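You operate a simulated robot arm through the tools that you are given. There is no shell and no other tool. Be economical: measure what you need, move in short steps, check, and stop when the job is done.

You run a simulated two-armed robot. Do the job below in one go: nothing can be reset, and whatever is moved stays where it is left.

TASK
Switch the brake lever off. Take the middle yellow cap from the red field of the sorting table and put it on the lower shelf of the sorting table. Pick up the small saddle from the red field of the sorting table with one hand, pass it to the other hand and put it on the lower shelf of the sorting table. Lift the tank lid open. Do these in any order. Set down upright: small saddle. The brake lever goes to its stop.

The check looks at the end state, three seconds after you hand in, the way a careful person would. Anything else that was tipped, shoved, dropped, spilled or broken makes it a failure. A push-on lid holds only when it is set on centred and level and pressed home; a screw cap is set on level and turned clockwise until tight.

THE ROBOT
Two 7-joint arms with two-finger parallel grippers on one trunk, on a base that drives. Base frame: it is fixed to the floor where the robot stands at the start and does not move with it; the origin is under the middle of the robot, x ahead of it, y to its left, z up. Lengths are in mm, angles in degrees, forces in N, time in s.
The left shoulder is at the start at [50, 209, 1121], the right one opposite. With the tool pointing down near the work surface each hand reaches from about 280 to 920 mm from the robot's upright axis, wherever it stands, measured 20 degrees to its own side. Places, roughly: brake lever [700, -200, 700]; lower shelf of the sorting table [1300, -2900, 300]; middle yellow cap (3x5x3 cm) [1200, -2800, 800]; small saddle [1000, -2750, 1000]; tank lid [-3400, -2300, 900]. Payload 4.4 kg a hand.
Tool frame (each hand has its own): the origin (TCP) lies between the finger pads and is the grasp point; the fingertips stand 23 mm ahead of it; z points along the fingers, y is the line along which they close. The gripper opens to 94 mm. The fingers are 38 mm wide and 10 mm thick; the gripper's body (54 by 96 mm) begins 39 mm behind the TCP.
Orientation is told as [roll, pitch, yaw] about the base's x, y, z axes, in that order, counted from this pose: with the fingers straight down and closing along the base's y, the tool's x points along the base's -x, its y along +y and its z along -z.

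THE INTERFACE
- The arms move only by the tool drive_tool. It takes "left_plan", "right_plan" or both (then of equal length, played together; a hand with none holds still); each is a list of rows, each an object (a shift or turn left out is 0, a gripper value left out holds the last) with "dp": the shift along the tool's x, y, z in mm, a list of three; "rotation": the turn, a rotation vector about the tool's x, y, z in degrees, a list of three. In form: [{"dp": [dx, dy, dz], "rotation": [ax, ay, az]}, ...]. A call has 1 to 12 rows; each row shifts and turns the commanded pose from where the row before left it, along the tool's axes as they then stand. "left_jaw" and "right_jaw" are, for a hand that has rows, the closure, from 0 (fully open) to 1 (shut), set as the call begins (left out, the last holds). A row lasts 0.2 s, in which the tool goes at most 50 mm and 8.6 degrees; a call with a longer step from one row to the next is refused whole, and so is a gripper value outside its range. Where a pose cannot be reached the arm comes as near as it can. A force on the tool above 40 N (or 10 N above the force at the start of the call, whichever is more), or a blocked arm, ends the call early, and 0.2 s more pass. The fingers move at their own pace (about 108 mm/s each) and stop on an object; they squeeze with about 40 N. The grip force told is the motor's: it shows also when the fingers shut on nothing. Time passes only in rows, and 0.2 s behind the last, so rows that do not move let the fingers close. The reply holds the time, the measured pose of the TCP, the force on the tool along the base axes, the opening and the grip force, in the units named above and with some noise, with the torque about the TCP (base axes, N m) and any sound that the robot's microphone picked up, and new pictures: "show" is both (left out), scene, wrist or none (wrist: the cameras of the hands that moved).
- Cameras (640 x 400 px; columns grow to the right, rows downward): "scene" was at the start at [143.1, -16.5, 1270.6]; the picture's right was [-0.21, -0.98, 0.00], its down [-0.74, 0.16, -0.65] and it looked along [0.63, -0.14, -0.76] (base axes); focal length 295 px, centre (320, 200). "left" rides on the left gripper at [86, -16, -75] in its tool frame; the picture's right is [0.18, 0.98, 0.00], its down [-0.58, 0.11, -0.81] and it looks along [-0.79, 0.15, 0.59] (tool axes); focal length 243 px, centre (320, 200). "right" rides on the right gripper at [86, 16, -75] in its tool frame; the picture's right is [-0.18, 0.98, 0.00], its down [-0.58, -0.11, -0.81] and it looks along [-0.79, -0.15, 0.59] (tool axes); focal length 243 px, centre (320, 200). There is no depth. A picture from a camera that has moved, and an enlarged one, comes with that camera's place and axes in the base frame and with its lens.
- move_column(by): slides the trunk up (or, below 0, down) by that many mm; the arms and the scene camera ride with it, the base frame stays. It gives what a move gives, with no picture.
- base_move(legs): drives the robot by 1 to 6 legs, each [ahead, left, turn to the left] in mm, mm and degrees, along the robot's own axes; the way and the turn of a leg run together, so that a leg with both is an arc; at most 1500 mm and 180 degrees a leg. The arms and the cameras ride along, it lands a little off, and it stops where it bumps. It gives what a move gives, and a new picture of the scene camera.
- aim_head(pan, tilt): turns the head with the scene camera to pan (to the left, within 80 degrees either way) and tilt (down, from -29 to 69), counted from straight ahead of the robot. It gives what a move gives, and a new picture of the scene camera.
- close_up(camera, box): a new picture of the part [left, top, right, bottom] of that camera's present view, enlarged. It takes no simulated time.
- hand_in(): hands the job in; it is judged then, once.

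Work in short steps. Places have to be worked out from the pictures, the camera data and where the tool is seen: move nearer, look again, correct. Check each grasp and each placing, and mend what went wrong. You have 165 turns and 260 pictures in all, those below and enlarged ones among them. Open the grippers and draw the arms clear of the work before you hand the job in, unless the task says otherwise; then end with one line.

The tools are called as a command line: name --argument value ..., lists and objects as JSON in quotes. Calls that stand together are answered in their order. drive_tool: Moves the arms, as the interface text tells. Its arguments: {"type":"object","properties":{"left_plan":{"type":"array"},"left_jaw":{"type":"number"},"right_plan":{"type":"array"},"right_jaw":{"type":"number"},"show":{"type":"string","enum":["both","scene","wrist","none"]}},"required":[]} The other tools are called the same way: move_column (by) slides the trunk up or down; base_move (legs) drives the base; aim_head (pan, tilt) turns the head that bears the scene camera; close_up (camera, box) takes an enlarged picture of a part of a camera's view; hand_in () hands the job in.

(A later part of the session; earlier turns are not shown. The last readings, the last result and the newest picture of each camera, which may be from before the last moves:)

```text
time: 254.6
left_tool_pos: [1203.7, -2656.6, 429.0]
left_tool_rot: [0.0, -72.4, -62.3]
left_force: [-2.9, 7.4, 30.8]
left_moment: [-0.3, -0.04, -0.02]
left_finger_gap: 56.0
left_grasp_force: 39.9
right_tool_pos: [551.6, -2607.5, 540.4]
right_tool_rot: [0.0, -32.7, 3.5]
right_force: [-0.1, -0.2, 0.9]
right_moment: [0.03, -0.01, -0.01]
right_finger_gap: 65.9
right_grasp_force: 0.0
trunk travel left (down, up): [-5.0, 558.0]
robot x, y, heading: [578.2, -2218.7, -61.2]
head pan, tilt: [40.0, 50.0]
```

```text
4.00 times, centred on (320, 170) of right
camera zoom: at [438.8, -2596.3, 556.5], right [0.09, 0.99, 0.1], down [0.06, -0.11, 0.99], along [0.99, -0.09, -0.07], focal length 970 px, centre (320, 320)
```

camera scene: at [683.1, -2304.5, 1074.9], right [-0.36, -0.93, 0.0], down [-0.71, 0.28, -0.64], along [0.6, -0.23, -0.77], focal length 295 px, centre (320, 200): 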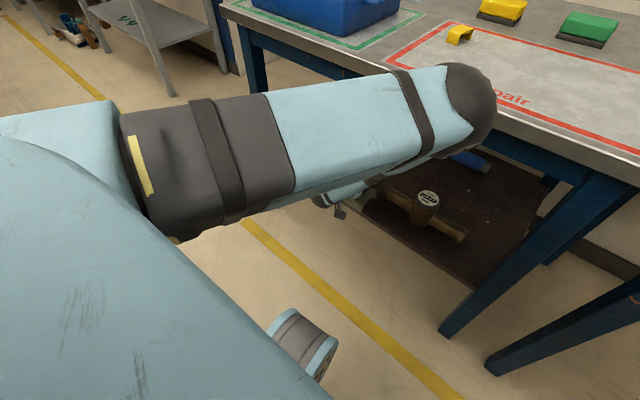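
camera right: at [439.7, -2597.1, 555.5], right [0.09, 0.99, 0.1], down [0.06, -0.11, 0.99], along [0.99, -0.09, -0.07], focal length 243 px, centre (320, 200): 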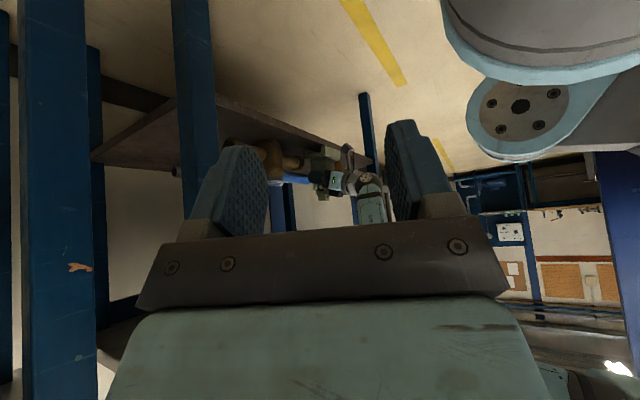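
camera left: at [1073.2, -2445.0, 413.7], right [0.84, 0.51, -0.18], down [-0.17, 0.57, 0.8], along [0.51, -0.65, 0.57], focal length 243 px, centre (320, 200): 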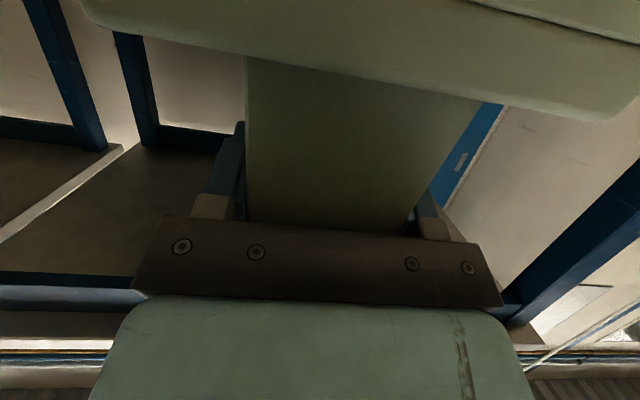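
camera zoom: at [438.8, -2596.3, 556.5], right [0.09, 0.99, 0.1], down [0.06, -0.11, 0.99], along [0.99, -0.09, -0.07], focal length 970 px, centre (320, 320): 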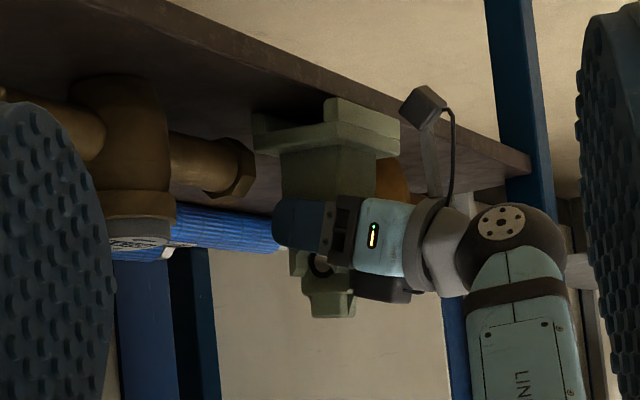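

Contact at 31 N. I zoom in to check the base's seat and the shelf edge before releasing.

close_up --camera "right" --box '[290, 130, 360, 175]'

```text
8.89 times, centred on (325, 152) of right
camera zoom: at [438.8, -2596.3, 556.5], right [0.09, 0.99, 0.1], down [0.06, -0.11, 0.99], along [0.99, -0.09, -0.07], focal length 2157 px, centre (276, 622)
```

zoom: 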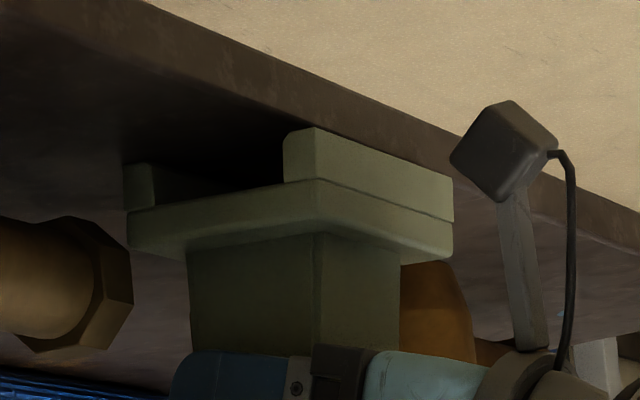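

The base sits right at the lip edge. For safety I lift 4 mm, move 7 mm further in, and set down again.

drive_tool --left_plan '[{"dp": [-5.7, 0, -1.9]}, {"dp": [-1.1, 0, 3.3]}, {"dp": [-1.1, 0, 3.3]}, {}]' --show "none"

close_up --camera "right" --box '[290, 130, 360, 175]'

```text
time: 255.6
left_tool_pos: [1208.5, -2662.3, 430.9]
left_tool_rot: [-0.5, -71.9, -61.8]
left_force: [-0.2, 2.9, -0.1]
left_moment: [0.24, -0.37, 0.08]
left_finger_gap: 55.9
left_grasp_force: 39.7
right_tool_pos: [553.3, -2607.8, 539.3]
right_tool_rot: [0.3, -32.5, 3.4]
right_force: [0.4, 0.5, -0.4]
right_moment: [0.0, 0.0, 0.01]
right_finger_gap: 65.7
right_grasp_force: 0.1
trunk travel left (down, up): [-5.0, 558.0]
robot x, y, heading: [579.0, -2218.4, -61.0]
head pan, tilt: [40.0, 50.0]
```

```text
8.89 times, centred on (325, 152) of right
camera zoom: at [439.5, -2596.9, 555.5], right [0.09, 0.99, 0.1], down [0.06, -0.11, 0.99], along [0.99, -0.09, -0.07], focal length 2157 px, centre (276, 622)
```

zoom: 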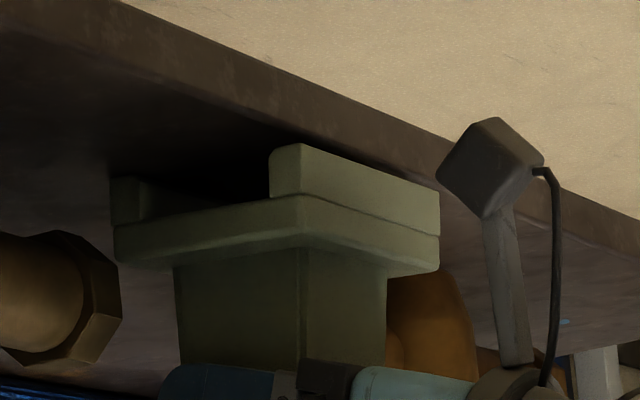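

Good margin now. I set it down: lower until contact.

drive_tool --left_plan '[{"dp": [1, 0, 0.3]}, {"dp": [1, 0, 0.3]}, {}]' --show "none"

close_up --camera "right" --box '[270, 120, 370, 190]'

```text
time: 256.4
left_tool_pos: [1206.6, -2663.2, 431.1]
left_tool_rot: [-0.3, -71.9, -62.0]
left_force: [-1.7, 2.6, 2.9]
left_moment: [0.27, -0.55, 0.08]
left_finger_gap: 56.0
left_grasp_force: 40.0
right_tool_pos: [553.9, -2608.0, 539.5]
right_tool_rot: [0.4, -32.6, 3.4]
right_force: [0.4, -0.4, -0.5]
right_moment: [0.04, -0.01, 0.02]
right_finger_gap: 66.1
right_grasp_force: 0.1
trunk travel left (down, up): [-5.0, 558.0]
robot x, y, heading: [578.0, -2215.7, -61.3]
head pan, tilt: [40.0, 50.0]
```

```text
5.71 times, centred on (320, 155) of right
camera zoom: at [439.4, -2596.9, 555.8], right [0.09, 0.99, 0.1], down [0.06, -0.11, 0.99], along [0.99, -0.09, -0.07], focal length 1386 px, centre (320, 457)
```

zoom: 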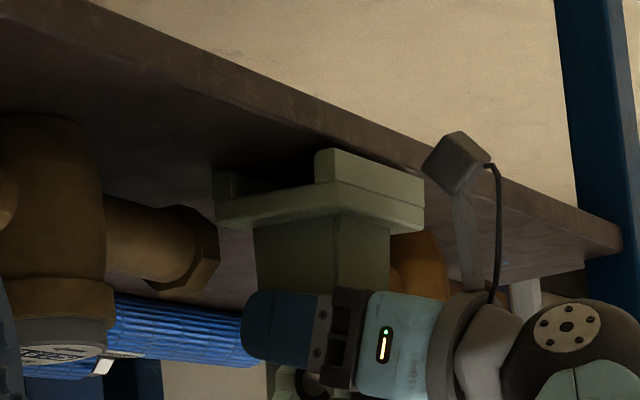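

drive_tool --left_plan '[{"dp": [1.9, 0, 0.6]}, {"dp": [1.9, 0, 0.6]}, {}]' --show "none"

close_up --camera "right" --box '[290, 130, 360, 175]'

```text
time: 257.2
left_tool_pos: [1207.2, -2662.5, 428.9]
left_tool_rot: [-0.1, -72.3, -62.2]
left_force: [-3.4, 6.2, 25.9]
left_moment: [-0.15, -0.25, -0.09]
left_finger_gap: 56.1
left_grasp_force: 39.6
right_tool_pos: [552.9, -2608.0, 539.6]
right_tool_rot: [0.1, -32.7, 3.5]
right_force: [0.5, -0.4, 0.2]
right_moment: [0.0, -0.01, -0.01]
right_finger_gap: 66.0
right_grasp_force: 0.0
trunk travel left (down, up): [-5.0, 558.0]
robot x, y, heading: [578.4, -2216.9, -61.2]
head pan, tilt: [40.0, 50.0]
```

```text
8.89 times, centred on (325, 152) of right
camera zoom: at [438.8, -2596.4, 556.3], right [0.09, 0.99, 0.1], down [0.06, -0.11, 0.99], along [0.99, -0.09, -0.07], focal length 2157 px, centre (276, 622)
```

zoom: 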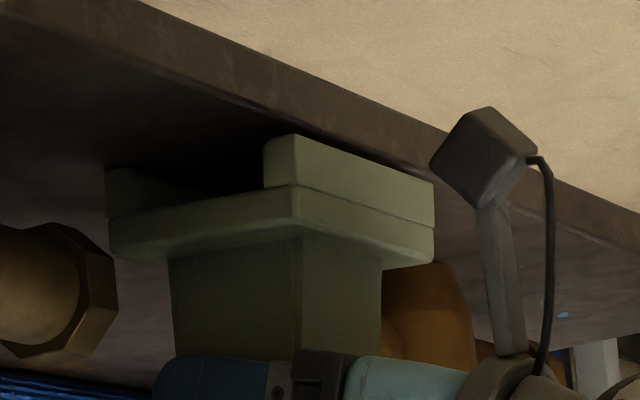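

It's firmly seated. I relieve the pressing, open the fingers and withdraw straight back.

drive_tool --left_plan '[{"dp": [-4, 0, -1.3]}, {}]' --show "none"

drive_tool --left_plan '[{}, {}, {}, {"dp": [3, 0, -10]}, {"dp": [6, 0, -18]}, {"dp": [6, 0, -20]}, {"dp": [6, 0, -20]}, {"dp": [6, 0, -20]}, {}]' --left_jaw 0 --show "none"

close_up --camera "right" --box '[260, 110, 400, 210]'

```text
time: 257.8
left_tool_pos: [1208.0, -2662.4, 429.1]
left_tool_rot: [-0.3, -72.0, -62.0]
left_force: [4.5, -4.9, 6.6]
left_moment: [-0.49, -1.1, -0.26]
left_finger_gap: 56.0
left_grasp_force: 39.4
right_tool_pos: [552.3, -2607.8, 539.5]
right_tool_rot: [0.2, -32.5, 3.5]
right_force: [-0.4, -0.2, 0.6]
right_moment: [0.0, 0.01, -0.02]
right_finger_gap: 66.1
right_grasp_force: 0.2
trunk travel left (down, up): [-5.0, 558.0]
robot x, y, heading: [576.8, -2217.8, -61.3]
head pan, tilt: [40.0, 50.0]
```

```text
time: 259.8
left_tool_pos: [1164.6, -2580.9, 429.1]
left_tool_rot: [-0.4, -72.0, -61.9]
left_force: [0.4, 0.6, -0.6]
left_moment: [0.04, 0.02, -0.01]
left_finger_gap: 94.0
left_grasp_force: 0.1
right_tool_pos: [553.0, -2609.0, 538.7]
right_tool_rot: [0.2, -32.6, 3.5]
right_force: [-0.2, -0.4, -0.4]
right_moment: [0.05, 0.0, -0.02]
right_finger_gap: 65.7
right_grasp_force: 0.0
trunk travel left (down, up): [-5.0, 558.0]
robot x, y, heading: [577.1, -2219.1, -61.4]
head pan, tilt: [40.0, 50.0]
```

```text
4.00 times, centred on (330, 160) of right
camera zoom: at [439.5, -2597.0, 555.7], right [0.09, 0.99, 0.1], down [0.06, -0.11, 0.99], along [0.99, -0.09, -0.07], focal length 970 px, centre (280, 360)
```

zoom: 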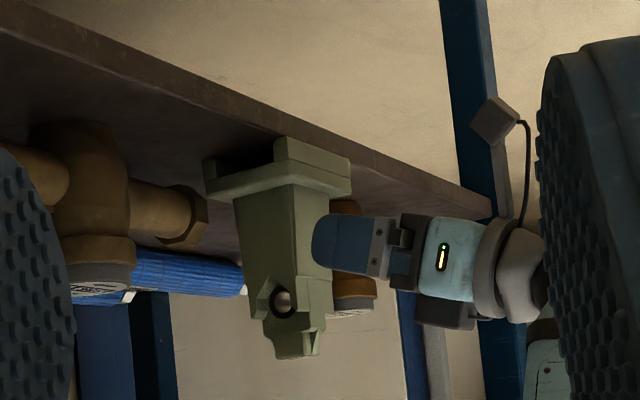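

The saddle stands upright on the shelf. I back the base off, check the shelf, and tilt the left hand to 45° down for the cap (same arm pose can serve table and shelf using trunk and base).

base_move --legs '[[-300, 0, 0]]'

drive_tool --left_plan '[{"rotation": [0, 7, 0]}, {"rotation": [0, 7, 0]}, {"rotation": [0, 7, 0]}, {"rotation": [0, 6, 0]}, {}]' --show "none"

aim_head --pan 0 --tilt 30

```text
time: 261.9
left_tool_pos: [1019.1, -2314.2, 428.5]
left_tool_rot: [-0.5, -72.1, -61.7]
left_force: [-0.9, 0.3, 0.3]
left_moment: [-0.03, 0.03, 0.02]
left_finger_gap: 94.1
left_grasp_force: 0.0
right_tool_pos: [407.8, -2343.5, 539.4]
right_tool_rot: [0.3, -32.6, 3.6]
right_force: [-0.4, 0.5, -0.5]
right_moment: [0.03, 0.0, 0.0]
right_finger_gap: 65.6
right_grasp_force: 0.1
trunk travel left (down, up): [-5.0, 558.0]
robot x, y, heading: [430.6, -1952.9, -60.9]
head pan, tilt: [40.0, 50.0]
camera scene: at [536.0, -2038.3, 1075.1], right [-0.36, -0.93, 0.0], down [-0.72, 0.27, -0.64], along [0.6, -0.23, -0.77], focal length 295 px, centre (320, 200)
```

scene: 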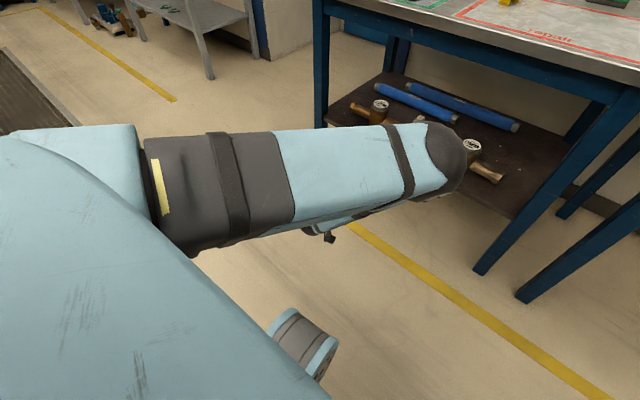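

```text
time: 263.1
left_tool_pos: [1018.5, -2314.9, 426.8]
left_tool_rot: [-0.2, -44.9, -61.9]
left_force: [-0.1, 0.0, -0.5]
left_moment: [0.02, -0.03, -0.04]
left_finger_gap: 94.0
left_grasp_force: 0.1
right_tool_pos: [407.8, -2343.1, 540.2]
right_tool_rot: [0.3, -32.5, 3.7]
right_force: [0.1, 0.1, 0.4]
right_moment: [-0.03, 0.0, -0.01]
right_finger_gap: 65.8
right_grasp_force: 0.1
trunk travel left (down, up): [-5.0, 558.0]
robot x, y, heading: [427.8, -1951.4, -61.1]
head pan, tilt: [40.0, 50.0]
```

```text
time: 264.1
left_tool_pos: [1019.4, -2315.0, 427.4]
left_tool_rot: [-0.2, -44.9, -62.0]
left_force: [0.1, 0.5, 0.1]
left_moment: [-0.02, 0.01, -0.01]
left_finger_gap: 94.0
left_grasp_force: 0.1
right_tool_pos: [408.1, -2342.5, 540.0]
right_tool_rot: [0.3, -32.5, 3.6]
right_force: [-0.2, -0.3, 0.2]
right_moment: [0.01, -0.01, -0.02]
right_finger_gap: 65.7
right_grasp_force: 0.1
trunk travel left (down, up): [-5.0, 558.0]
robot x, y, heading: [429.6, -1951.8, -60.9]
head pan, tilt: [0.0, 30.0]
camera scene: at [508.1, -2089.8, 1104.6], right [-0.87, -0.49, 0.0], down [-0.24, 0.44, -0.87], along [0.42, -0.76, -0.5], focal length 295 px, centre (320, 200)
```

scene: 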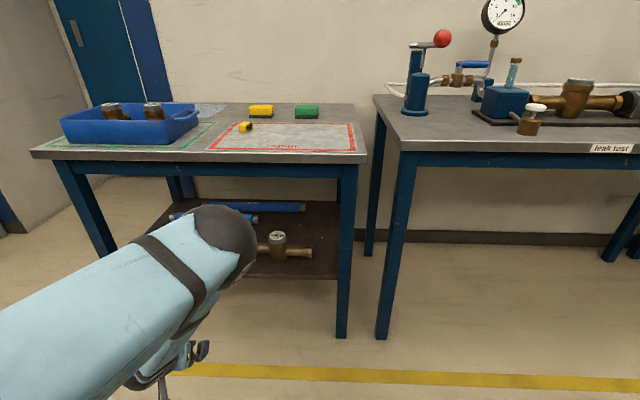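

Left hand is at 45° and stable. I raise the trunk 450 mm and drive to the pre-grasp point in front of the cap.

move_column --by 400

move_column --by 65

base_move --legs '[[0, -94, 0], [420, 0, 0]]'

close_up --camera "left" --box '[0, 0, 640, 400]'

```text
time: 268.0
left_tool_pos: [1019.0, -2313.9, 828.5]
left_tool_rot: [-0.3, -45.0, -62.1]
left_force: [0.5, -0.2, 0.8]
left_moment: [0.0, 0.0, -0.04]
left_finger_gap: 94.0
left_grasp_force: 0.0
right_tool_pos: [408.1, -2342.7, 938.9]
right_tool_rot: [0.3, -32.5, 3.6]
right_force: [0.1, -0.2, 0.6]
right_moment: [0.02, -0.02, -0.01]
right_finger_gap: 65.9
right_grasp_force: 0.0
trunk travel left (down, up): [-405.0, 158.0]
robot x, y, heading: [432.9, -1953.9, -60.9]
head pan, tilt: [0.0, 30.0]
```

```text
time: 269.0
left_tool_pos: [1020.3, -2314.0, 892.7]
left_tool_rot: [-0.1, -45.0, -62.0]
left_force: [-0.1, 0.4, 0.2]
left_moment: [0.02, -0.02, -0.03]
left_finger_gap: 93.7
left_grasp_force: 0.1
right_tool_pos: [407.0, -2342.6, 1005.1]
right_tool_rot: [0.3, -32.5, 3.6]
right_force: [-0.4, -0.1, -0.1]
right_moment: [-0.01, -0.02, -0.03]
right_finger_gap: 66.0
right_grasp_force: 0.0
trunk travel left (down, up): [-470.0, 93.0]
robot x, y, heading: [434.6, -1951.7, -61.4]
head pan, tilt: [0.0, 30.0]
```

```text
time: 272.6
left_tool_pos: [1144.6, -2727.7, 893.6]
left_tool_rot: [-0.1, -45.0, -62.0]
left_force: [0.9, 0.3, 0.2]
left_moment: [0.01, 0.02, -0.01]
left_finger_gap: 94.1
left_grasp_force: 0.0
right_tool_pos: [533.5, -2755.9, 1005.5]
right_tool_rot: [0.3, -32.5, 3.5]
right_force: [-0.7, -0.9, 0.3]
right_moment: [0.02, 0.02, 0.0]
right_finger_gap: 65.7
right_grasp_force: 0.0
trunk travel left (down, up): [-470.0, 93.0]
robot x, y, heading: [559.8, -2364.7, -61.2]
head pan, tilt: [0.0, 30.0]
camera scene: at [633.3, -2502.7, 1569.7], right [-0.87, -0.48, 0.0], down [-0.24, 0.44, -0.87], along [0.42, -0.76, -0.5], focal length 295 px, centre (320, 200)
```

scene: 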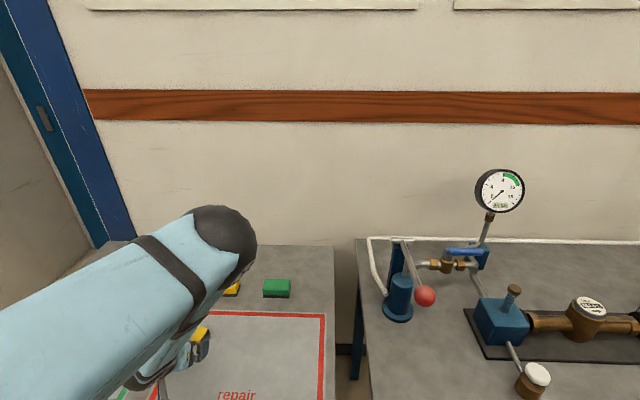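

```text
1.00 times, centred on (320, 200) of left (not enlarged: the box is as wide or as high as the picture)
camera zoom: at [1077.9, -2634.6, 884.6], right [0.81, 0.57, -0.13], down [0.02, 0.19, 0.98], along [0.59, -0.8, 0.14], focal length 243 px, centre (320, 200)
```

zoom: 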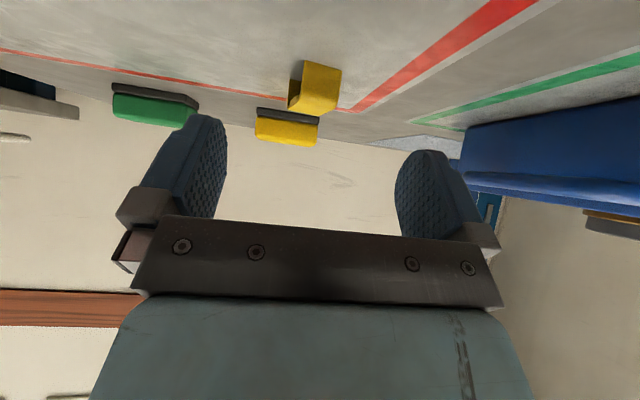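

The wrist camera sees the cap centred between the fingers. I zoom both views to fix its distance.

close_up --camera "left" --box '[250, 40, 390, 150]'

aim_head --pan 10 --tilt 50

```text
3.64 times, centred on (320, 95) of left
camera zoom: at [1077.9, -2634.6, 884.6], right [0.81, 0.57, -0.13], down [0.02, 0.19, 0.98], along [0.59, -0.8, 0.14], focal length 882 px, centre (320, 582)
```

zoom: 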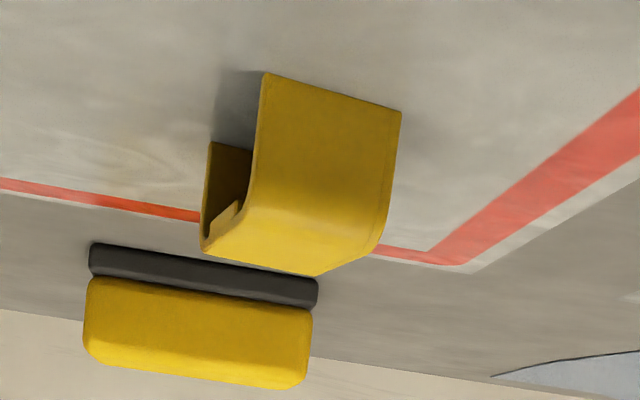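

```text
time: 273.5
left_tool_pos: [1143.6, -2727.5, 893.3]
left_tool_rot: [-0.2, -44.9, -62.0]
left_force: [0.3, 0.1, -1.2]
left_moment: [0.02, 0.0, -0.05]
left_finger_gap: 94.1
left_grasp_force: 0.1
right_tool_pos: [533.5, -2757.0, 1004.5]
right_tool_rot: [0.2, -32.5, 3.6]
right_force: [0.6, 0.8, -0.2]
right_moment: [0.02, -0.02, -0.01]
right_finger_gap: 65.9
right_grasp_force: 0.0
trunk travel left (down, up): [-470.0, 93.0]
robot x, y, heading: [551.0, -2362.4, -61.1]
head pan, tilt: [10.0, 50.0]
camera scene: at [637.8, -2483.4, 1540.2], right [-0.78, -0.63, 0.0], down [-0.48, 0.59, -0.64], along [0.4, -0.5, -0.77], focal length 295 px, centre (320, 200)
```

scene: 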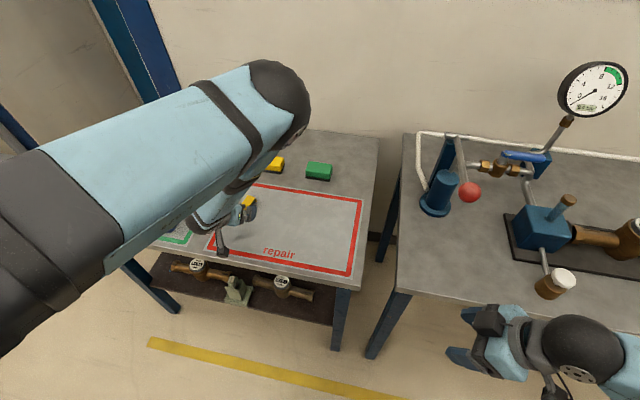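

The cap is an inverted U-channel about 33 mm wide, laterally aligned with the hand. I move the hand in by about 60 mm and look again.

drive_tool --left_plan '[{"dp": [-6, 1, 25]}, {"dp": [-6, 1, 25]}, {"dp": [-3, 0, 12]}, {}]' --show "wrist"

close_up --camera "scene" --box '[190, 160, 320, 260]'

```text
time: 274.5
left_tool_pos: [1170.8, -2775.7, 861.4]
left_tool_rot: [-0.2, -45.0, -62.0]
left_force: [0.7, 0.3, 0.5]
left_moment: [0.01, 0.01, 0.02]
left_finger_gap: 94.2
left_grasp_force: 0.1
right_tool_pos: [534.0, -2755.0, 1004.1]
right_tool_rot: [0.4, -32.4, 3.6]
right_force: [0.2, -0.5, 0.5]
right_moment: [-0.02, 0.01, 0.02]
right_finger_gap: 65.8
right_grasp_force: 0.1
trunk travel left (down, up): [-470.0, 93.0]
robot x, y, heading: [557.9, -2365.0, -61.0]
head pan, tilt: [10.0, 50.0]
camera left: at [1104.5, -2682.3, 852.3], right [0.81, 0.57, -0.13], down [0.02, 0.19, 0.98], along [0.59, -0.8, 0.14], focal length 243 px, centre (320, 200)
```

left: 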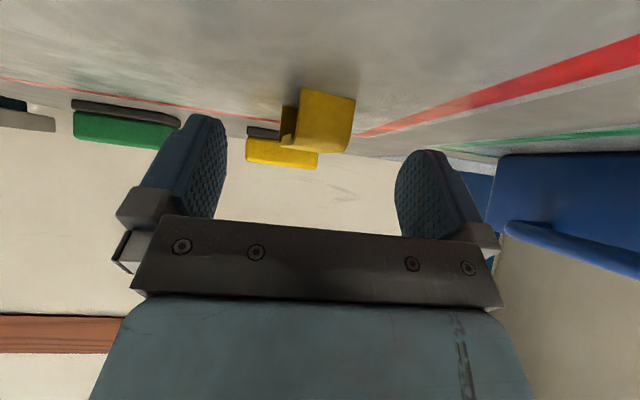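

```text
4.00 times, centred on (255, 210) of scene
camera zoom: at [637.9, -2483.4, 1540.1], right [-0.78, -0.63, 0.0], down [-0.48, 0.6, -0.64], along [0.4, -0.5, -0.77], focal length 1181 px, centre (580, 160)
```

zoom: 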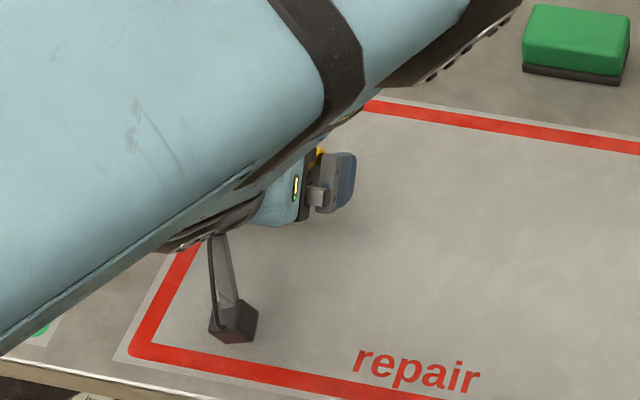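

Using both wrist positions: the table is at z about 815, cap front edge at about [1180,-2789]. I advance about 25 mm to straddle it, then close.

drive_tool --left_plan '[{"dp": [-3.7, 1, 12]}, {"dp": [-3.7, 1, 12.5]}, {}]' --show "wrist"

drive_tool --left_plan '[{}, {}, {}, {}]' --left_jaw 1 --show "wrist"

```text
time: 275.3
left_tool_pos: [1183.7, -2794.7, 849.7]
left_tool_rot: [-0.2, -45.0, -62.0]
left_force: [-4.2, 4.2, 7.5]
left_moment: [0.26, -0.2, 0.29]
left_finger_gap: 93.2
left_grasp_force: 0.0
right_tool_pos: [532.8, -2755.0, 1005.4]
right_tool_rot: [0.2, -32.5, 3.6]
right_force: [0.0, 1.1, -0.2]
right_moment: [-0.01, 0.0, 0.02]
right_finger_gap: 65.7
right_grasp_force: 0.1
trunk travel left (down, up): [-470.0, 93.0]
robot x, y, heading: [559.0, -2364.9, -60.9]
head pan, tilt: [10.0, 50.0]
camera left: at [1116.6, -2701.5, 841.1], right [0.81, 0.57, -0.13], down [0.02, 0.19, 0.98], along [0.59, -0.8, 0.14], focal length 243 px, centre (320, 200)
```

left: 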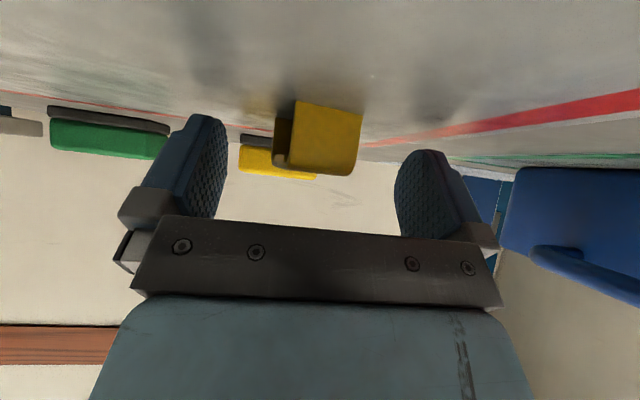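

```text
time: 276.3
left_tool_pos: [1181.9, -2795.2, 849.2]
left_tool_rot: [-0.1, -45.1, -62.1]
left_force: [2.8, 1.1, 10.7]
left_moment: [0.07, -0.18, 0.05]
left_finger_gap: 25.9
left_grasp_force: 40.0
right_tool_pos: [531.2, -2755.3, 1004.5]
right_tool_rot: [0.3, -32.6, 3.6]
right_force: [0.1, -0.5, -1.1]
right_moment: [-0.02, -0.02, 0.04]
right_finger_gap: 65.9
right_grasp_force: 0.1
trunk travel left (down, up): [-470.0, 93.0]
robot x, y, heading: [557.0, -2362.6, -61.2]
head pan, tilt: [10.0, 50.0]
camera left: at [1116.7, -2702.1, 841.0], right [0.81, 0.57, -0.13], down [0.02, 0.19, 0.98], along [0.59, -0.8, 0.14], focal length 243 px, centre (320, 200)
```

left: 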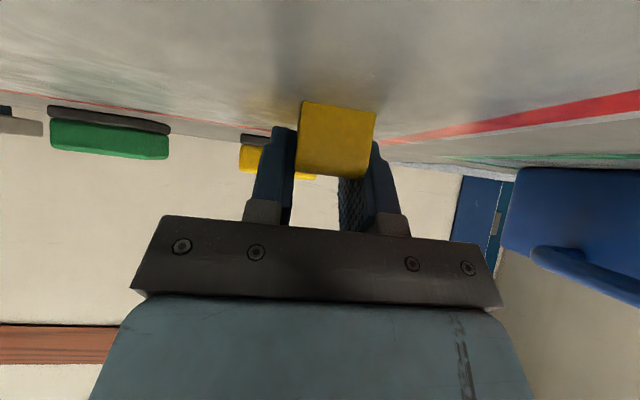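

The cap is gripped at 26 mm. I lift it 60 mm and check.

drive_tool --left_plan '[{"dp": [-10, 0, -10]}, {"dp": [-15, 0, -15]}, {"dp": [-20, 0, -20]}, {}]' --show "wrist"

close_up --camera "scene" --box '[120, 130, 400, 330]'

```text
time: 277.3
left_tool_pos: [1183.5, -2795.1, 912.0]
left_tool_rot: [-0.2, -45.0, -62.1]
left_force: [-0.1, -1.0, 0.6]
left_moment: [-0.03, 0.04, 0.01]
left_finger_gap: 25.8
left_grasp_force: 40.4
right_tool_pos: [533.1, -2755.6, 1004.4]
right_tool_rot: [0.3, -32.5, 3.6]
right_force: [0.0, -0.5, 0.3]
right_moment: [0.0, 0.0, -0.02]
right_finger_gap: 65.6
right_grasp_force: 0.1
trunk travel left (down, up): [-470.0, 93.0]
robot x, y, heading: [557.0, -2365.4, -61.0]
head pan, tilt: [10.0, 50.0]
camera left: at [1116.1, -2702.7, 904.3], right [0.81, 0.57, -0.13], down [0.02, 0.19, 0.98], along [0.59, -0.8, 0.14], focal length 243 px, centre (320, 200)
```

left: 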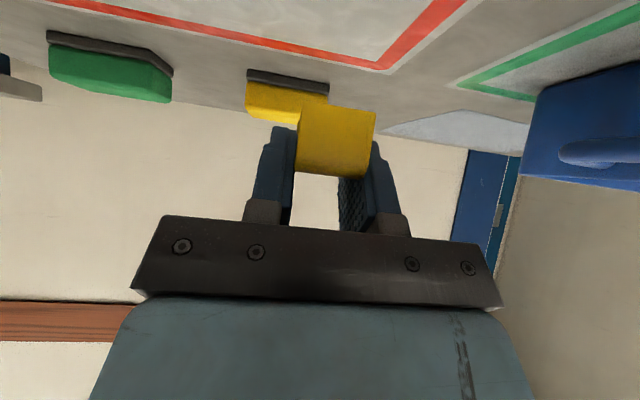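

```text
2.00 times, centred on (260, 230) of scene
camera zoom: at [638.2, -2483.6, 1540.0], right [-0.78, -0.63, 0.0], down [-0.48, 0.6, -0.64], along [0.4, -0.5, -0.77], focal length 591 px, centre (440, 140)
```

zoom: 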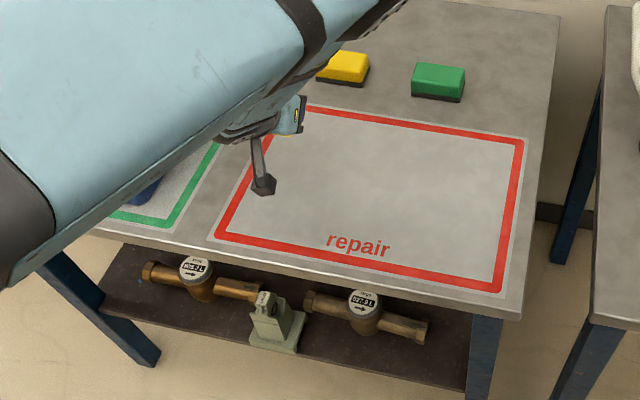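

The cap is held, and the saddle is standing nicely between the valves. I'll place the cap on the front strip of the shelf further left (in front of the left valve). Back off, strafe left, lower the trunk.

base_move --legs '[[-340, 0, 0], [0, 385, 0]]'

move_column --by -400

move_column --by -65

aim_head --pan 0 --tilt 30

```text
time: 283.0
left_tool_pos: [1357.6, -2300.1, 911.8]
left_tool_rot: [-0.2, -45.1, -61.2]
left_force: [0.0, 0.5, -0.1]
left_moment: [-0.01, -0.01, 0.0]
left_finger_gap: 25.8
left_grasp_force: 40.1
right_tool_pos: [707.3, -2270.1, 1004.4]
right_tool_rot: [0.3, -32.5, 4.5]
right_force: [-0.4, 0.2, 0.1]
right_moment: [0.01, 0.0, 0.01]
right_finger_gap: 65.6
right_grasp_force: 0.0
trunk travel left (down, up): [-470.0, 93.0]
robot x, y, heading: [724.6, -1877.4, -60.4]
head pan, tilt: [10.0, 50.0]
camera scene: at [808.0, -1996.0, 1540.1], right [-0.77, -0.64, 0.0], down [-0.49, 0.59, -0.64], along [0.41, -0.49, -0.77], focal length 295 px, centre (320, 200)
```

scene: 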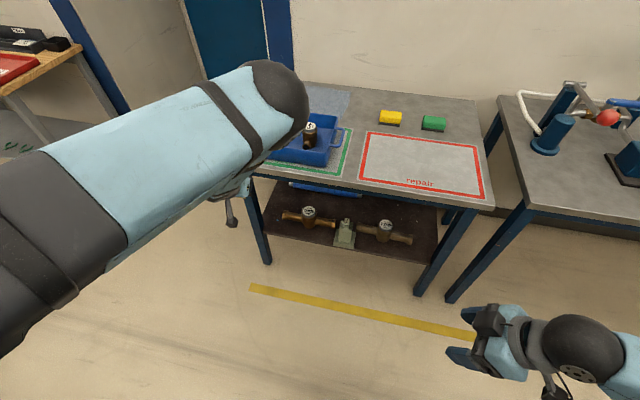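

```text
time: 286.9
left_tool_pos: [1356.8, -2301.1, 513.1]
left_tool_rot: [-0.2, -45.1, -61.3]
left_force: [0.3, 0.8, 0.4]
left_moment: [0.03, 0.0, 0.01]
left_finger_gap: 25.9
left_grasp_force: 39.4
right_tool_pos: [707.3, -2270.1, 604.3]
right_tool_rot: [0.3, -32.5, 4.4]
right_force: [0.6, -0.6, 0.1]
right_moment: [0.03, 0.02, -0.01]
right_finger_gap: 65.8
right_grasp_force: 0.1
trunk travel left (down, up): [-70.0, 493.0]
robot x, y, heading: [724.5, -1873.9, -60.0]
head pan, tilt: [10.0, 50.0]
```

```text
time: 287.9
left_tool_pos: [1357.0, -2299.9, 448.5]
left_tool_rot: [-0.1, -45.0, -61.3]
left_force: [0.3, 0.3, -0.5]
left_moment: [0.0, -0.06, 0.0]
left_finger_gap: 26.1
left_grasp_force: 39.8
right_tool_pos: [707.2, -2269.8, 539.6]
right_tool_rot: [0.3, -32.5, 4.4]
right_force: [0.4, -0.5, 0.4]
right_moment: [-0.02, 0.0, 0.01]
right_finger_gap: 65.6
right_grasp_force: 0.1
trunk travel left (down, up): [-5.0, 558.0]
robot x, y, heading: [726.6, -1878.6, -60.3]
head pan, tilt: [10.0, 50.0]
```

```text
time: 288.7
left_tool_pos: [1356.9, -2300.7, 447.5]
left_tool_rot: [-0.2, -45.1, -61.2]
left_force: [0.3, -0.3, -0.5]
left_moment: [0.02, 0.0, -0.01]
left_finger_gap: 25.6
left_grasp_force: 39.9
right_tool_pos: [707.8, -2269.9, 539.9]
right_tool_rot: [0.3, -32.5, 4.4]
right_force: [0.2, -0.2, -0.2]
right_moment: [-0.01, 0.02, 0.0]
right_finger_gap: 65.8
right_grasp_force: 0.0
trunk travel left (down, up): [-5.0, 558.0]
robot x, y, heading: [725.2, -1877.6, -60.4]
head pan, tilt: [0.0, 30.0]
camera scene: at [803.8, -2015.3, 1104.6], right [-0.87, -0.5, 0.0], down [-0.25, 0.43, -0.87], along [0.43, -0.75, -0.5], focal length 295 px, centre (320, 200)
```

scene: 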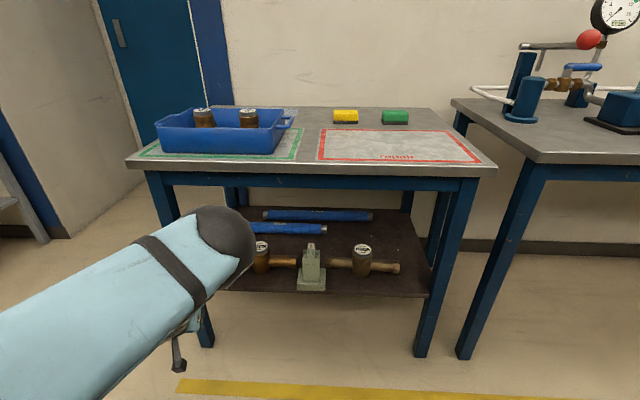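

The saddle stands upright on the shelf. I drive so the cap comes over the front strip at left (cap centre about [1433,-2518]).

base_move --legs '[[0, -42, 0], [205, 0, 0]]'

aim_head --pan 40 --tilt 45

close_up --camera "left" --box '[0, 0, 640, 400]'

```text
time: 291.0
left_tool_pos: [1421.9, -2497.5, 446.4]
left_tool_rot: [-0.2, -45.0, -61.1]
left_force: [0.4, 0.0, -0.2]
left_moment: [0.0, -0.01, 0.01]
left_finger_gap: 25.6
left_grasp_force: 40.1
right_tool_pos: [772.9, -2468.1, 540.0]
right_tool_rot: [0.3, -32.6, 4.4]
right_force: [0.0, 0.2, -0.1]
right_moment: [0.02, -0.01, -0.02]
right_finger_gap: 66.1
right_grasp_force: 0.0
trunk travel left (down, up): [-5.0, 558.0]
robot x, y, heading: [790.8, -2076.0, -60.1]
head pan, tilt: [0.0, 30.0]
camera scene: at [868.8, -2212.9, 1104.6], right [-0.87, -0.5, 0.0], down [-0.25, 0.43, -0.87], along [0.43, -0.75, -0.5], focal length 295 px, centre (320, 200)
```

scene: 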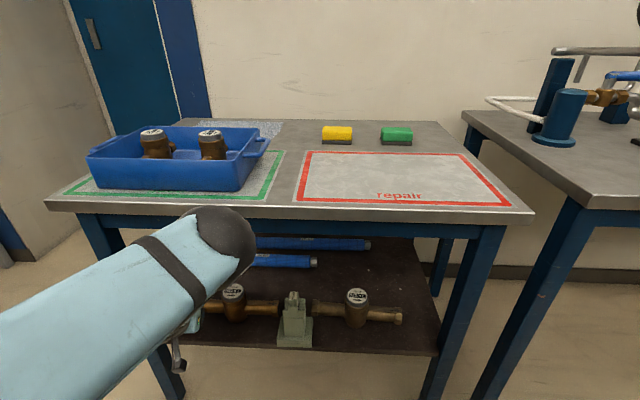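

```text
time: 292.1
left_tool_pos: [1422.5, -2497.3, 448.4]
left_tool_rot: [-0.2, -45.0, -61.0]
left_force: [0.4, 0.1, -0.4]
left_moment: [-0.02, -0.01, 0.01]
left_finger_gap: 25.9
left_grasp_force: 39.9
right_tool_pos: [773.7, -2467.0, 540.3]
right_tool_rot: [0.3, -32.5, 4.6]
right_force: [0.4, 0.2, 0.5]
right_moment: [-0.03, 0.04, 0.02]
right_finger_gap: 65.9
right_grasp_force: 0.0
trunk travel left (down, up): [-5.0, 558.0]
robot x, y, heading: [790.1, -2078.4, -60.2]
head pan, tilt: [40.0, 45.0]
camera scene: at [900.0, -2162.5, 1082.0], right [-0.34, -0.94, 0.0], down [-0.66, 0.24, -0.71], along [0.66, -0.24, -0.71], focal length 295 px, centre (320, 200)
```

scene: 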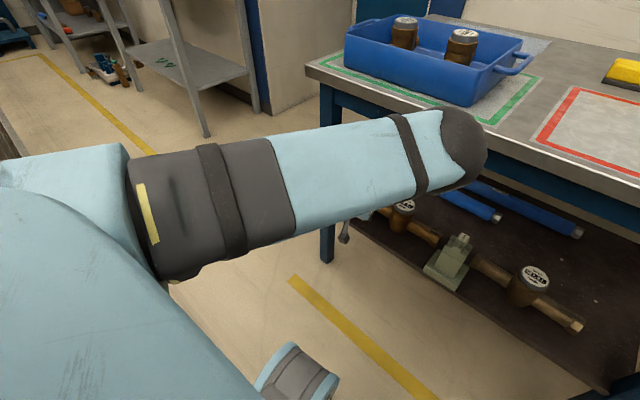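

```text
1.00 times, centred on (320, 200) of left (not enlarged: the box is as wide or as high as the picture)
camera zoom: at [1354.6, -2405.1, 439.4], right [0.8, 0.59, -0.13], down [0.02, 0.19, 0.98], along [0.6, -0.79, 0.14], focal length 243 px, centre (320, 200)
```

zoom: 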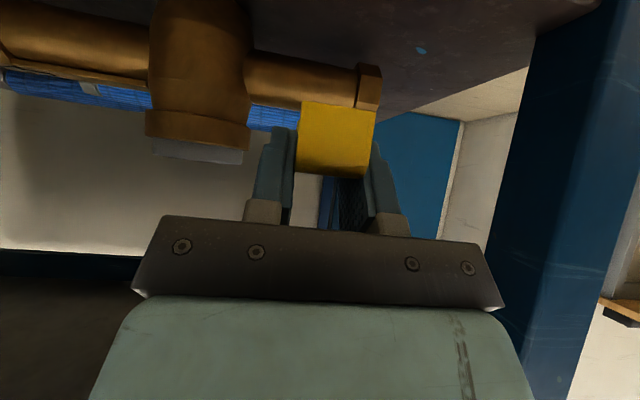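

Great view: the cap is in front of the left valve's pipe with clearance. I lower 45 mm while moving 12 mm inward.

drive_tool --left_plan '[{"dp": [8, 0, 14]}, {"dp": [8, 0, 14]}, {"dp": [7.5, 0, 12.5]}, {}]' --show "wrist"

```text
time: 293.1
left_tool_pos: [1427.8, -2506.5, 401.7]
left_tool_rot: [-0.2, -44.9, -61.0]
left_force: [0.6, 0.2, -0.4]
left_moment: [-0.01, 0.01, 0.0]
left_finger_gap: 25.9
left_grasp_force: 40.4
right_tool_pos: [772.5, -2467.7, 540.4]
right_tool_rot: [0.2, -32.4, 4.5]
right_force: [-0.1, 0.7, -0.7]
right_moment: [-0.01, -0.03, -0.02]
right_finger_gap: 65.9
right_grasp_force: 0.1
trunk travel left (down, up): [-5.0, 558.0]
robot x, y, heading: [794.1, -2077.3, -59.9]
head pan, tilt: [40.0, 45.0]
camera left: at [1360.3, -2415.4, 393.3], right [0.8, 0.59, -0.13], down [0.02, 0.19, 0.98], along [0.6, -0.79, 0.14], focal length 243 px, centre (320, 200)
```

left: 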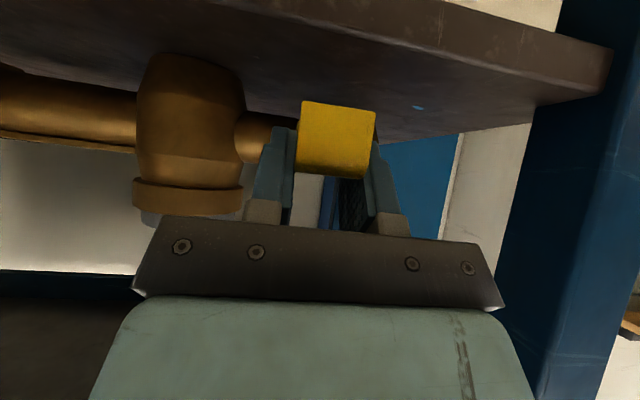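

The shelf edge is where expected and the cap is inside it. I lower gently to contact.

drive_tool --left_plan '[{"dp": [4.2, 0, 4.2]}, {"dp": [2.8, 0, 2.8]}, {"dp": [2.1, 0, 2.1]}, {"dp": [2.1, 0, 2.1]}, {}]' --show "wrist"

```text
time: 294.3
left_tool_pos: [1428.3, -2507.0, 386.3]
left_tool_rot: [-0.2, -45.0, -61.2]
left_force: [-0.7, 0.3, 0.7]
left_moment: [-0.01, 0.02, 0.01]
left_finger_gap: 25.7
left_grasp_force: 40.2
right_tool_pos: [772.5, -2466.9, 540.0]
right_tool_rot: [0.3, -32.5, 4.5]
right_force: [0.0, -0.2, -0.4]
right_moment: [0.0, 0.01, 0.0]
right_finger_gap: 65.8
right_grasp_force: 0.0
trunk travel left (down, up): [-5.0, 558.0]
robot x, y, heading: [788.4, -2076.0, -60.0]
head pan, tilt: [40.0, 45.0]
camera left: at [1360.9, -2414.9, 378.3], right [0.8, 0.59, -0.13], down [0.02, 0.19, 0.98], along [0.6, -0.79, 0.14], focal length 243 px, centre (320, 200)
```

left: 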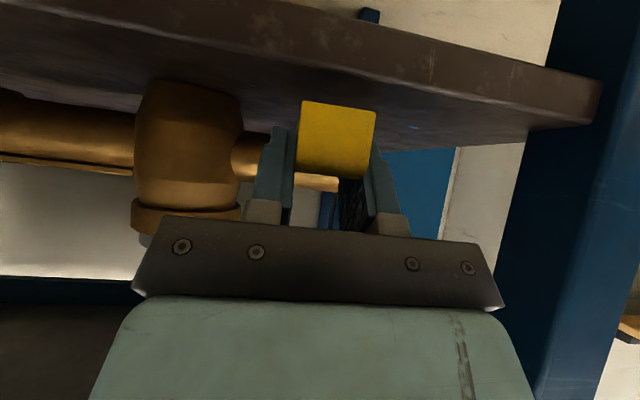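

drive_tool --left_plan '[{"dp": [2.1, 0, 2.1]}, {"dp": [1.4, 0, 1.4]}, {"dp": [1.4, 0, 1.4]}, {"dp": [1.4, 0, 1.4]}, {}]' --show "wrist"

```text
time: 295.5
left_tool_pos: [1428.7, -2507.7, 377.1]
left_tool_rot: [-0.2, -45.0, -61.1]
left_force: [-0.4, 0.9, -0.2]
left_moment: [0.0, -0.01, -0.01]
left_finger_gap: 25.7
left_grasp_force: 40.0
right_tool_pos: [772.6, -2467.5, 539.9]
right_tool_rot: [0.3, -32.5, 4.6]
right_force: [-0.1, 0.0, 0.6]
right_moment: [-0.03, 0.02, 0.02]
right_finger_gap: 65.6
right_grasp_force: 0.0
trunk travel left (down, up): [-5.0, 558.0]
robot x, y, heading: [793.4, -2077.2, -60.1]
head pan, tilt: [40.0, 45.0]
camera left: at [1360.9, -2415.1, 369.0], right [0.8, 0.59, -0.13], down [0.02, 0.19, 0.98], along [0.6, -0.79, 0.14], focal length 243 px, centre (320, 200)
```

left: 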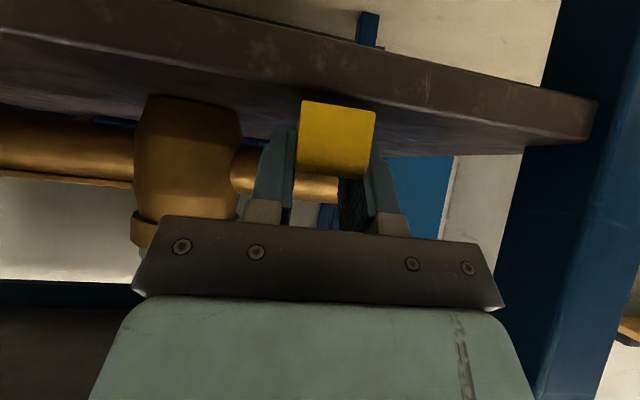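

Still no contact; I keep lowering in small steps (with a touch more inward).

drive_tool --left_plan '[{"dp": [-2.1, 0, 4.9]}, {"dp": [1.4, 0, 1.4]}, {"dp": [1.4, 0, 1.4]}, {"dp": [1.4, 0, 1.4]}, {"dp": [1.4, 0, 1.4]}, {}]' --show "wrist"

```text
time: 296.9
left_tool_pos: [1430.9, -2511.6, 369.0]
left_tool_rot: [-0.2, -45.1, -61.0]
left_force: [0.4, 4.0, 9.2]
left_moment: [0.09, -0.16, 0.03]
left_finger_gap: 25.8
left_grasp_force: 39.9
right_tool_pos: [772.7, -2466.4, 539.7]
right_tool_rot: [0.2, -32.6, 4.5]
right_force: [-0.7, -0.6, -0.1]
right_moment: [0.01, -0.01, -0.01]
right_finger_gap: 65.9
right_grasp_force: 0.1
trunk travel left (down, up): [-5.0, 558.0]
robot x, y, heading: [787.0, -2075.5, -60.0]
head pan, tilt: [40.0, 45.0]
camera left: at [1362.9, -2420.3, 361.0], right [0.8, 0.59, -0.13], down [0.02, 0.19, 0.98], along [0.6, -0.79, 0.14], focal length 243 px, centre (320, 200)
```

left: 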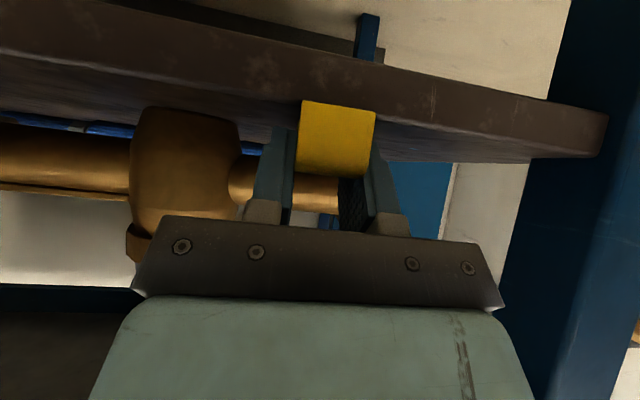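

The image shows the cap's front leg hanging just outside the shelf lip while the fingertips touch the shelf. I raise 14 mm, move 24 mm further in, and lower again.

drive_tool --left_plan '[{"dp": [-10, 0, -10]}, {"dp": [-8.5, 0, 8.5]}, {"dp": [-8.5, 0, 8.5]}, {}]' --show "wrist"

```text
time: 297.9
left_tool_pos: [1441.1, -2532.3, 383.8]
left_tool_rot: [-0.3, -44.9, -60.9]
left_force: [0.7, 0.9, -0.3]
left_moment: [0.01, 0.03, -0.03]
left_finger_gap: 25.8
left_grasp_force: 39.7
right_tool_pos: [773.5, -2467.4, 539.6]
right_tool_rot: [0.3, -32.5, 4.4]
right_force: [-0.5, 0.2, -0.5]
right_moment: [-0.02, 0.02, -0.03]
right_finger_gap: 66.0
right_grasp_force: 0.1
trunk travel left (down, up): [-5.0, 558.0]
robot x, y, heading: [790.1, -2076.3, -60.2]
head pan, tilt: [40.0, 45.0]
camera left: at [1373.8, -2440.8, 375.5], right [0.8, 0.59, -0.13], down [0.02, 0.19, 0.98], along [0.6, -0.79, 0.14], focal length 243 px, centre (320, 200)
```

left: 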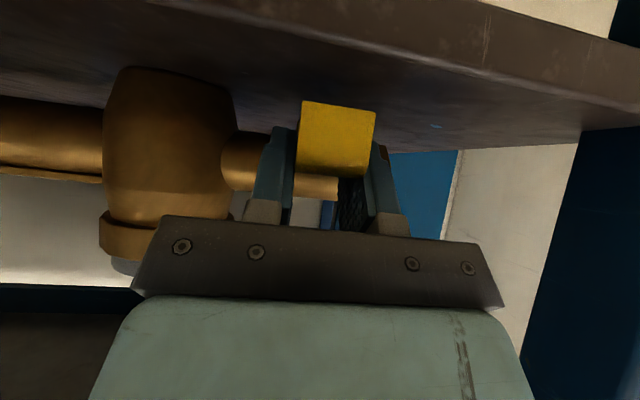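

Now it's well inside the edge. Lowering to contact.

drive_tool --left_plan '[{"dp": [3.5, 0, 3.5]}, {"dp": [2.1, 0, 2.1]}, {"dp": [2.1, 0, 2.1]}, {"dp": [1.4, 0, 1.4]}, {"dp": [1.4, 0, 1.4]}, {}]' --show "wrist"

```text
time: 299.3
left_tool_pos: [1441.4, -2533.3, 369.7]
left_tool_rot: [-0.1, -45.1, -61.2]
left_force: [-2.3, 0.4, 10.3]
left_moment: [0.13, -0.06, 0.03]
left_finger_gap: 25.5
left_grasp_force: 40.1
right_tool_pos: [772.5, -2467.2, 539.4]
right_tool_rot: [0.3, -32.6, 4.5]
right_force: [-0.1, 0.5, 0.1]
right_moment: [0.01, -0.02, -0.02]
right_finger_gap: 65.8
right_grasp_force: 0.1
trunk travel left (down, up): [-5.0, 558.0]
robot x, y, heading: [789.9, -2078.7, -60.1]
head pan, tilt: [40.0, 45.0]
camera left: at [1373.9, -2441.4, 360.9], right [0.8, 0.59, -0.13], down [0.02, 0.19, 0.98], along [0.6, -0.79, 0.14], focal length 243 px, centre (320, 200)
```

left: 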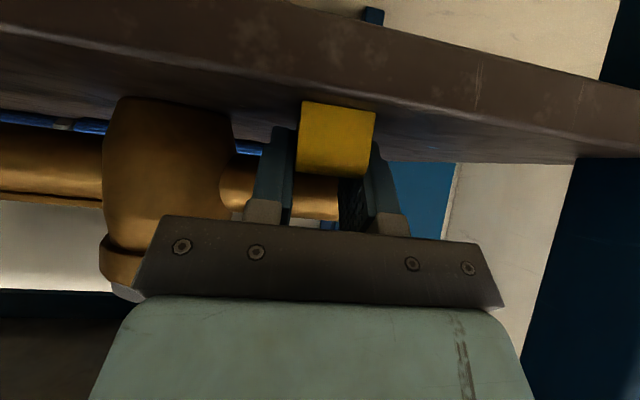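

Touching down just inside the lip; I move 8 mm further in for margin.

drive_tool --left_plan '[{"dp": [-5, 0, -5]}, {"dp": [-5.7, 0, 5.7]}, {"dp": [2.8, 0, 2.8]}, {"dp": [2.1, 0, 2.1]}, {"dp": [1.4, 0, 1.4]}, {}]' --show "wrist"

```text
time: 300.7
left_tool_pos: [1447.0, -2540.0, 369.8]
left_tool_rot: [-0.1, -45.4, -61.1]
left_force: [-0.2, -2.7, 19.2]
left_moment: [0.1, -0.09, 0.1]
left_finger_gap: 25.7
left_grasp_force: 39.8
right_tool_pos: [772.2, -2466.0, 539.9]
right_tool_rot: [0.1, -32.8, 4.5]
right_force: [0.0, 0.3, -0.6]
right_moment: [-0.03, 0.0, -0.02]
right_finger_gap: 66.0
right_grasp_force: 0.1
trunk travel left (down, up): [-5.0, 558.0]
robot x, y, heading: [794.2, -2073.4, -60.0]
head pan, tilt: [40.0, 45.0]
camera left: at [1379.1, -2448.5, 360.6], right [0.8, 0.59, -0.13], down [0.02, 0.2, 0.98], along [0.6, -0.79, 0.15], focal length 243 px, centre (320, 200)
```

left: 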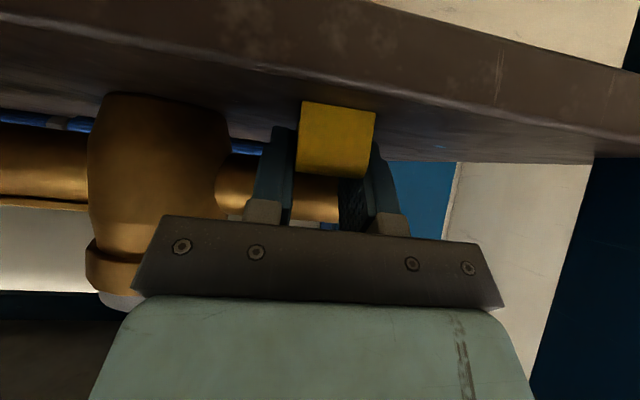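

Clear margin now. I relieve the press, open the fingers and withdraw.

drive_tool --left_plan '[{"dp": [-1, 0, -1]}, {}, {}, {}, {"dp": [0, 0, -15]}, {"dp": [0, 0, -25]}, {"dp": [0, 0, -30]}, {"dp": [0, 0, -30]}, {}]' --left_jaw 0.4 --show "wrist"

```text
time: 302.7
left_tool_pos: [1411.5, -2476.7, 436.3]
left_tool_rot: [-0.2, -45.0, -61.1]
left_force: [-0.3, -0.1, -1.2]
left_moment: [0.02, 0.03, 0.0]
left_finger_gap: 56.5
left_grasp_force: 0.0
right_tool_pos: [773.1, -2467.0, 539.2]
right_tool_rot: [0.4, -32.4, 4.6]
right_force: [-0.2, 0.1, 0.3]
right_moment: [0.03, 0.02, 0.02]
right_finger_gap: 65.8
right_grasp_force: 0.1
trunk travel left (down, up): [-5.0, 558.0]
robot x, y, heading: [790.6, -2072.4, -59.9]
head pan, tilt: [40.0, 45.0]
camera left: at [1343.0, -2384.5, 428.1], right [0.8, 0.59, -0.13], down [0.02, 0.19, 0.98], along [0.6, -0.79, 0.14], focal length 243 px, centre (320, 200)
```

left: 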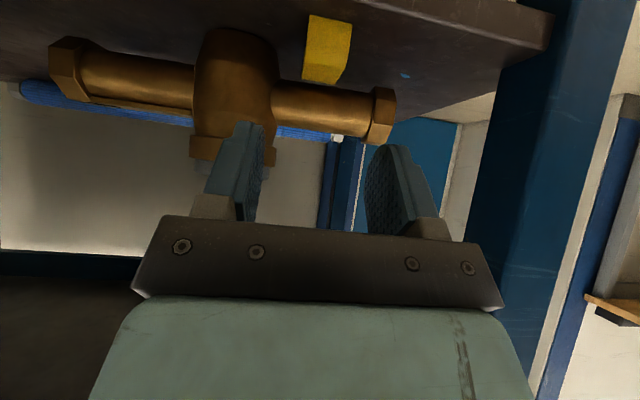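

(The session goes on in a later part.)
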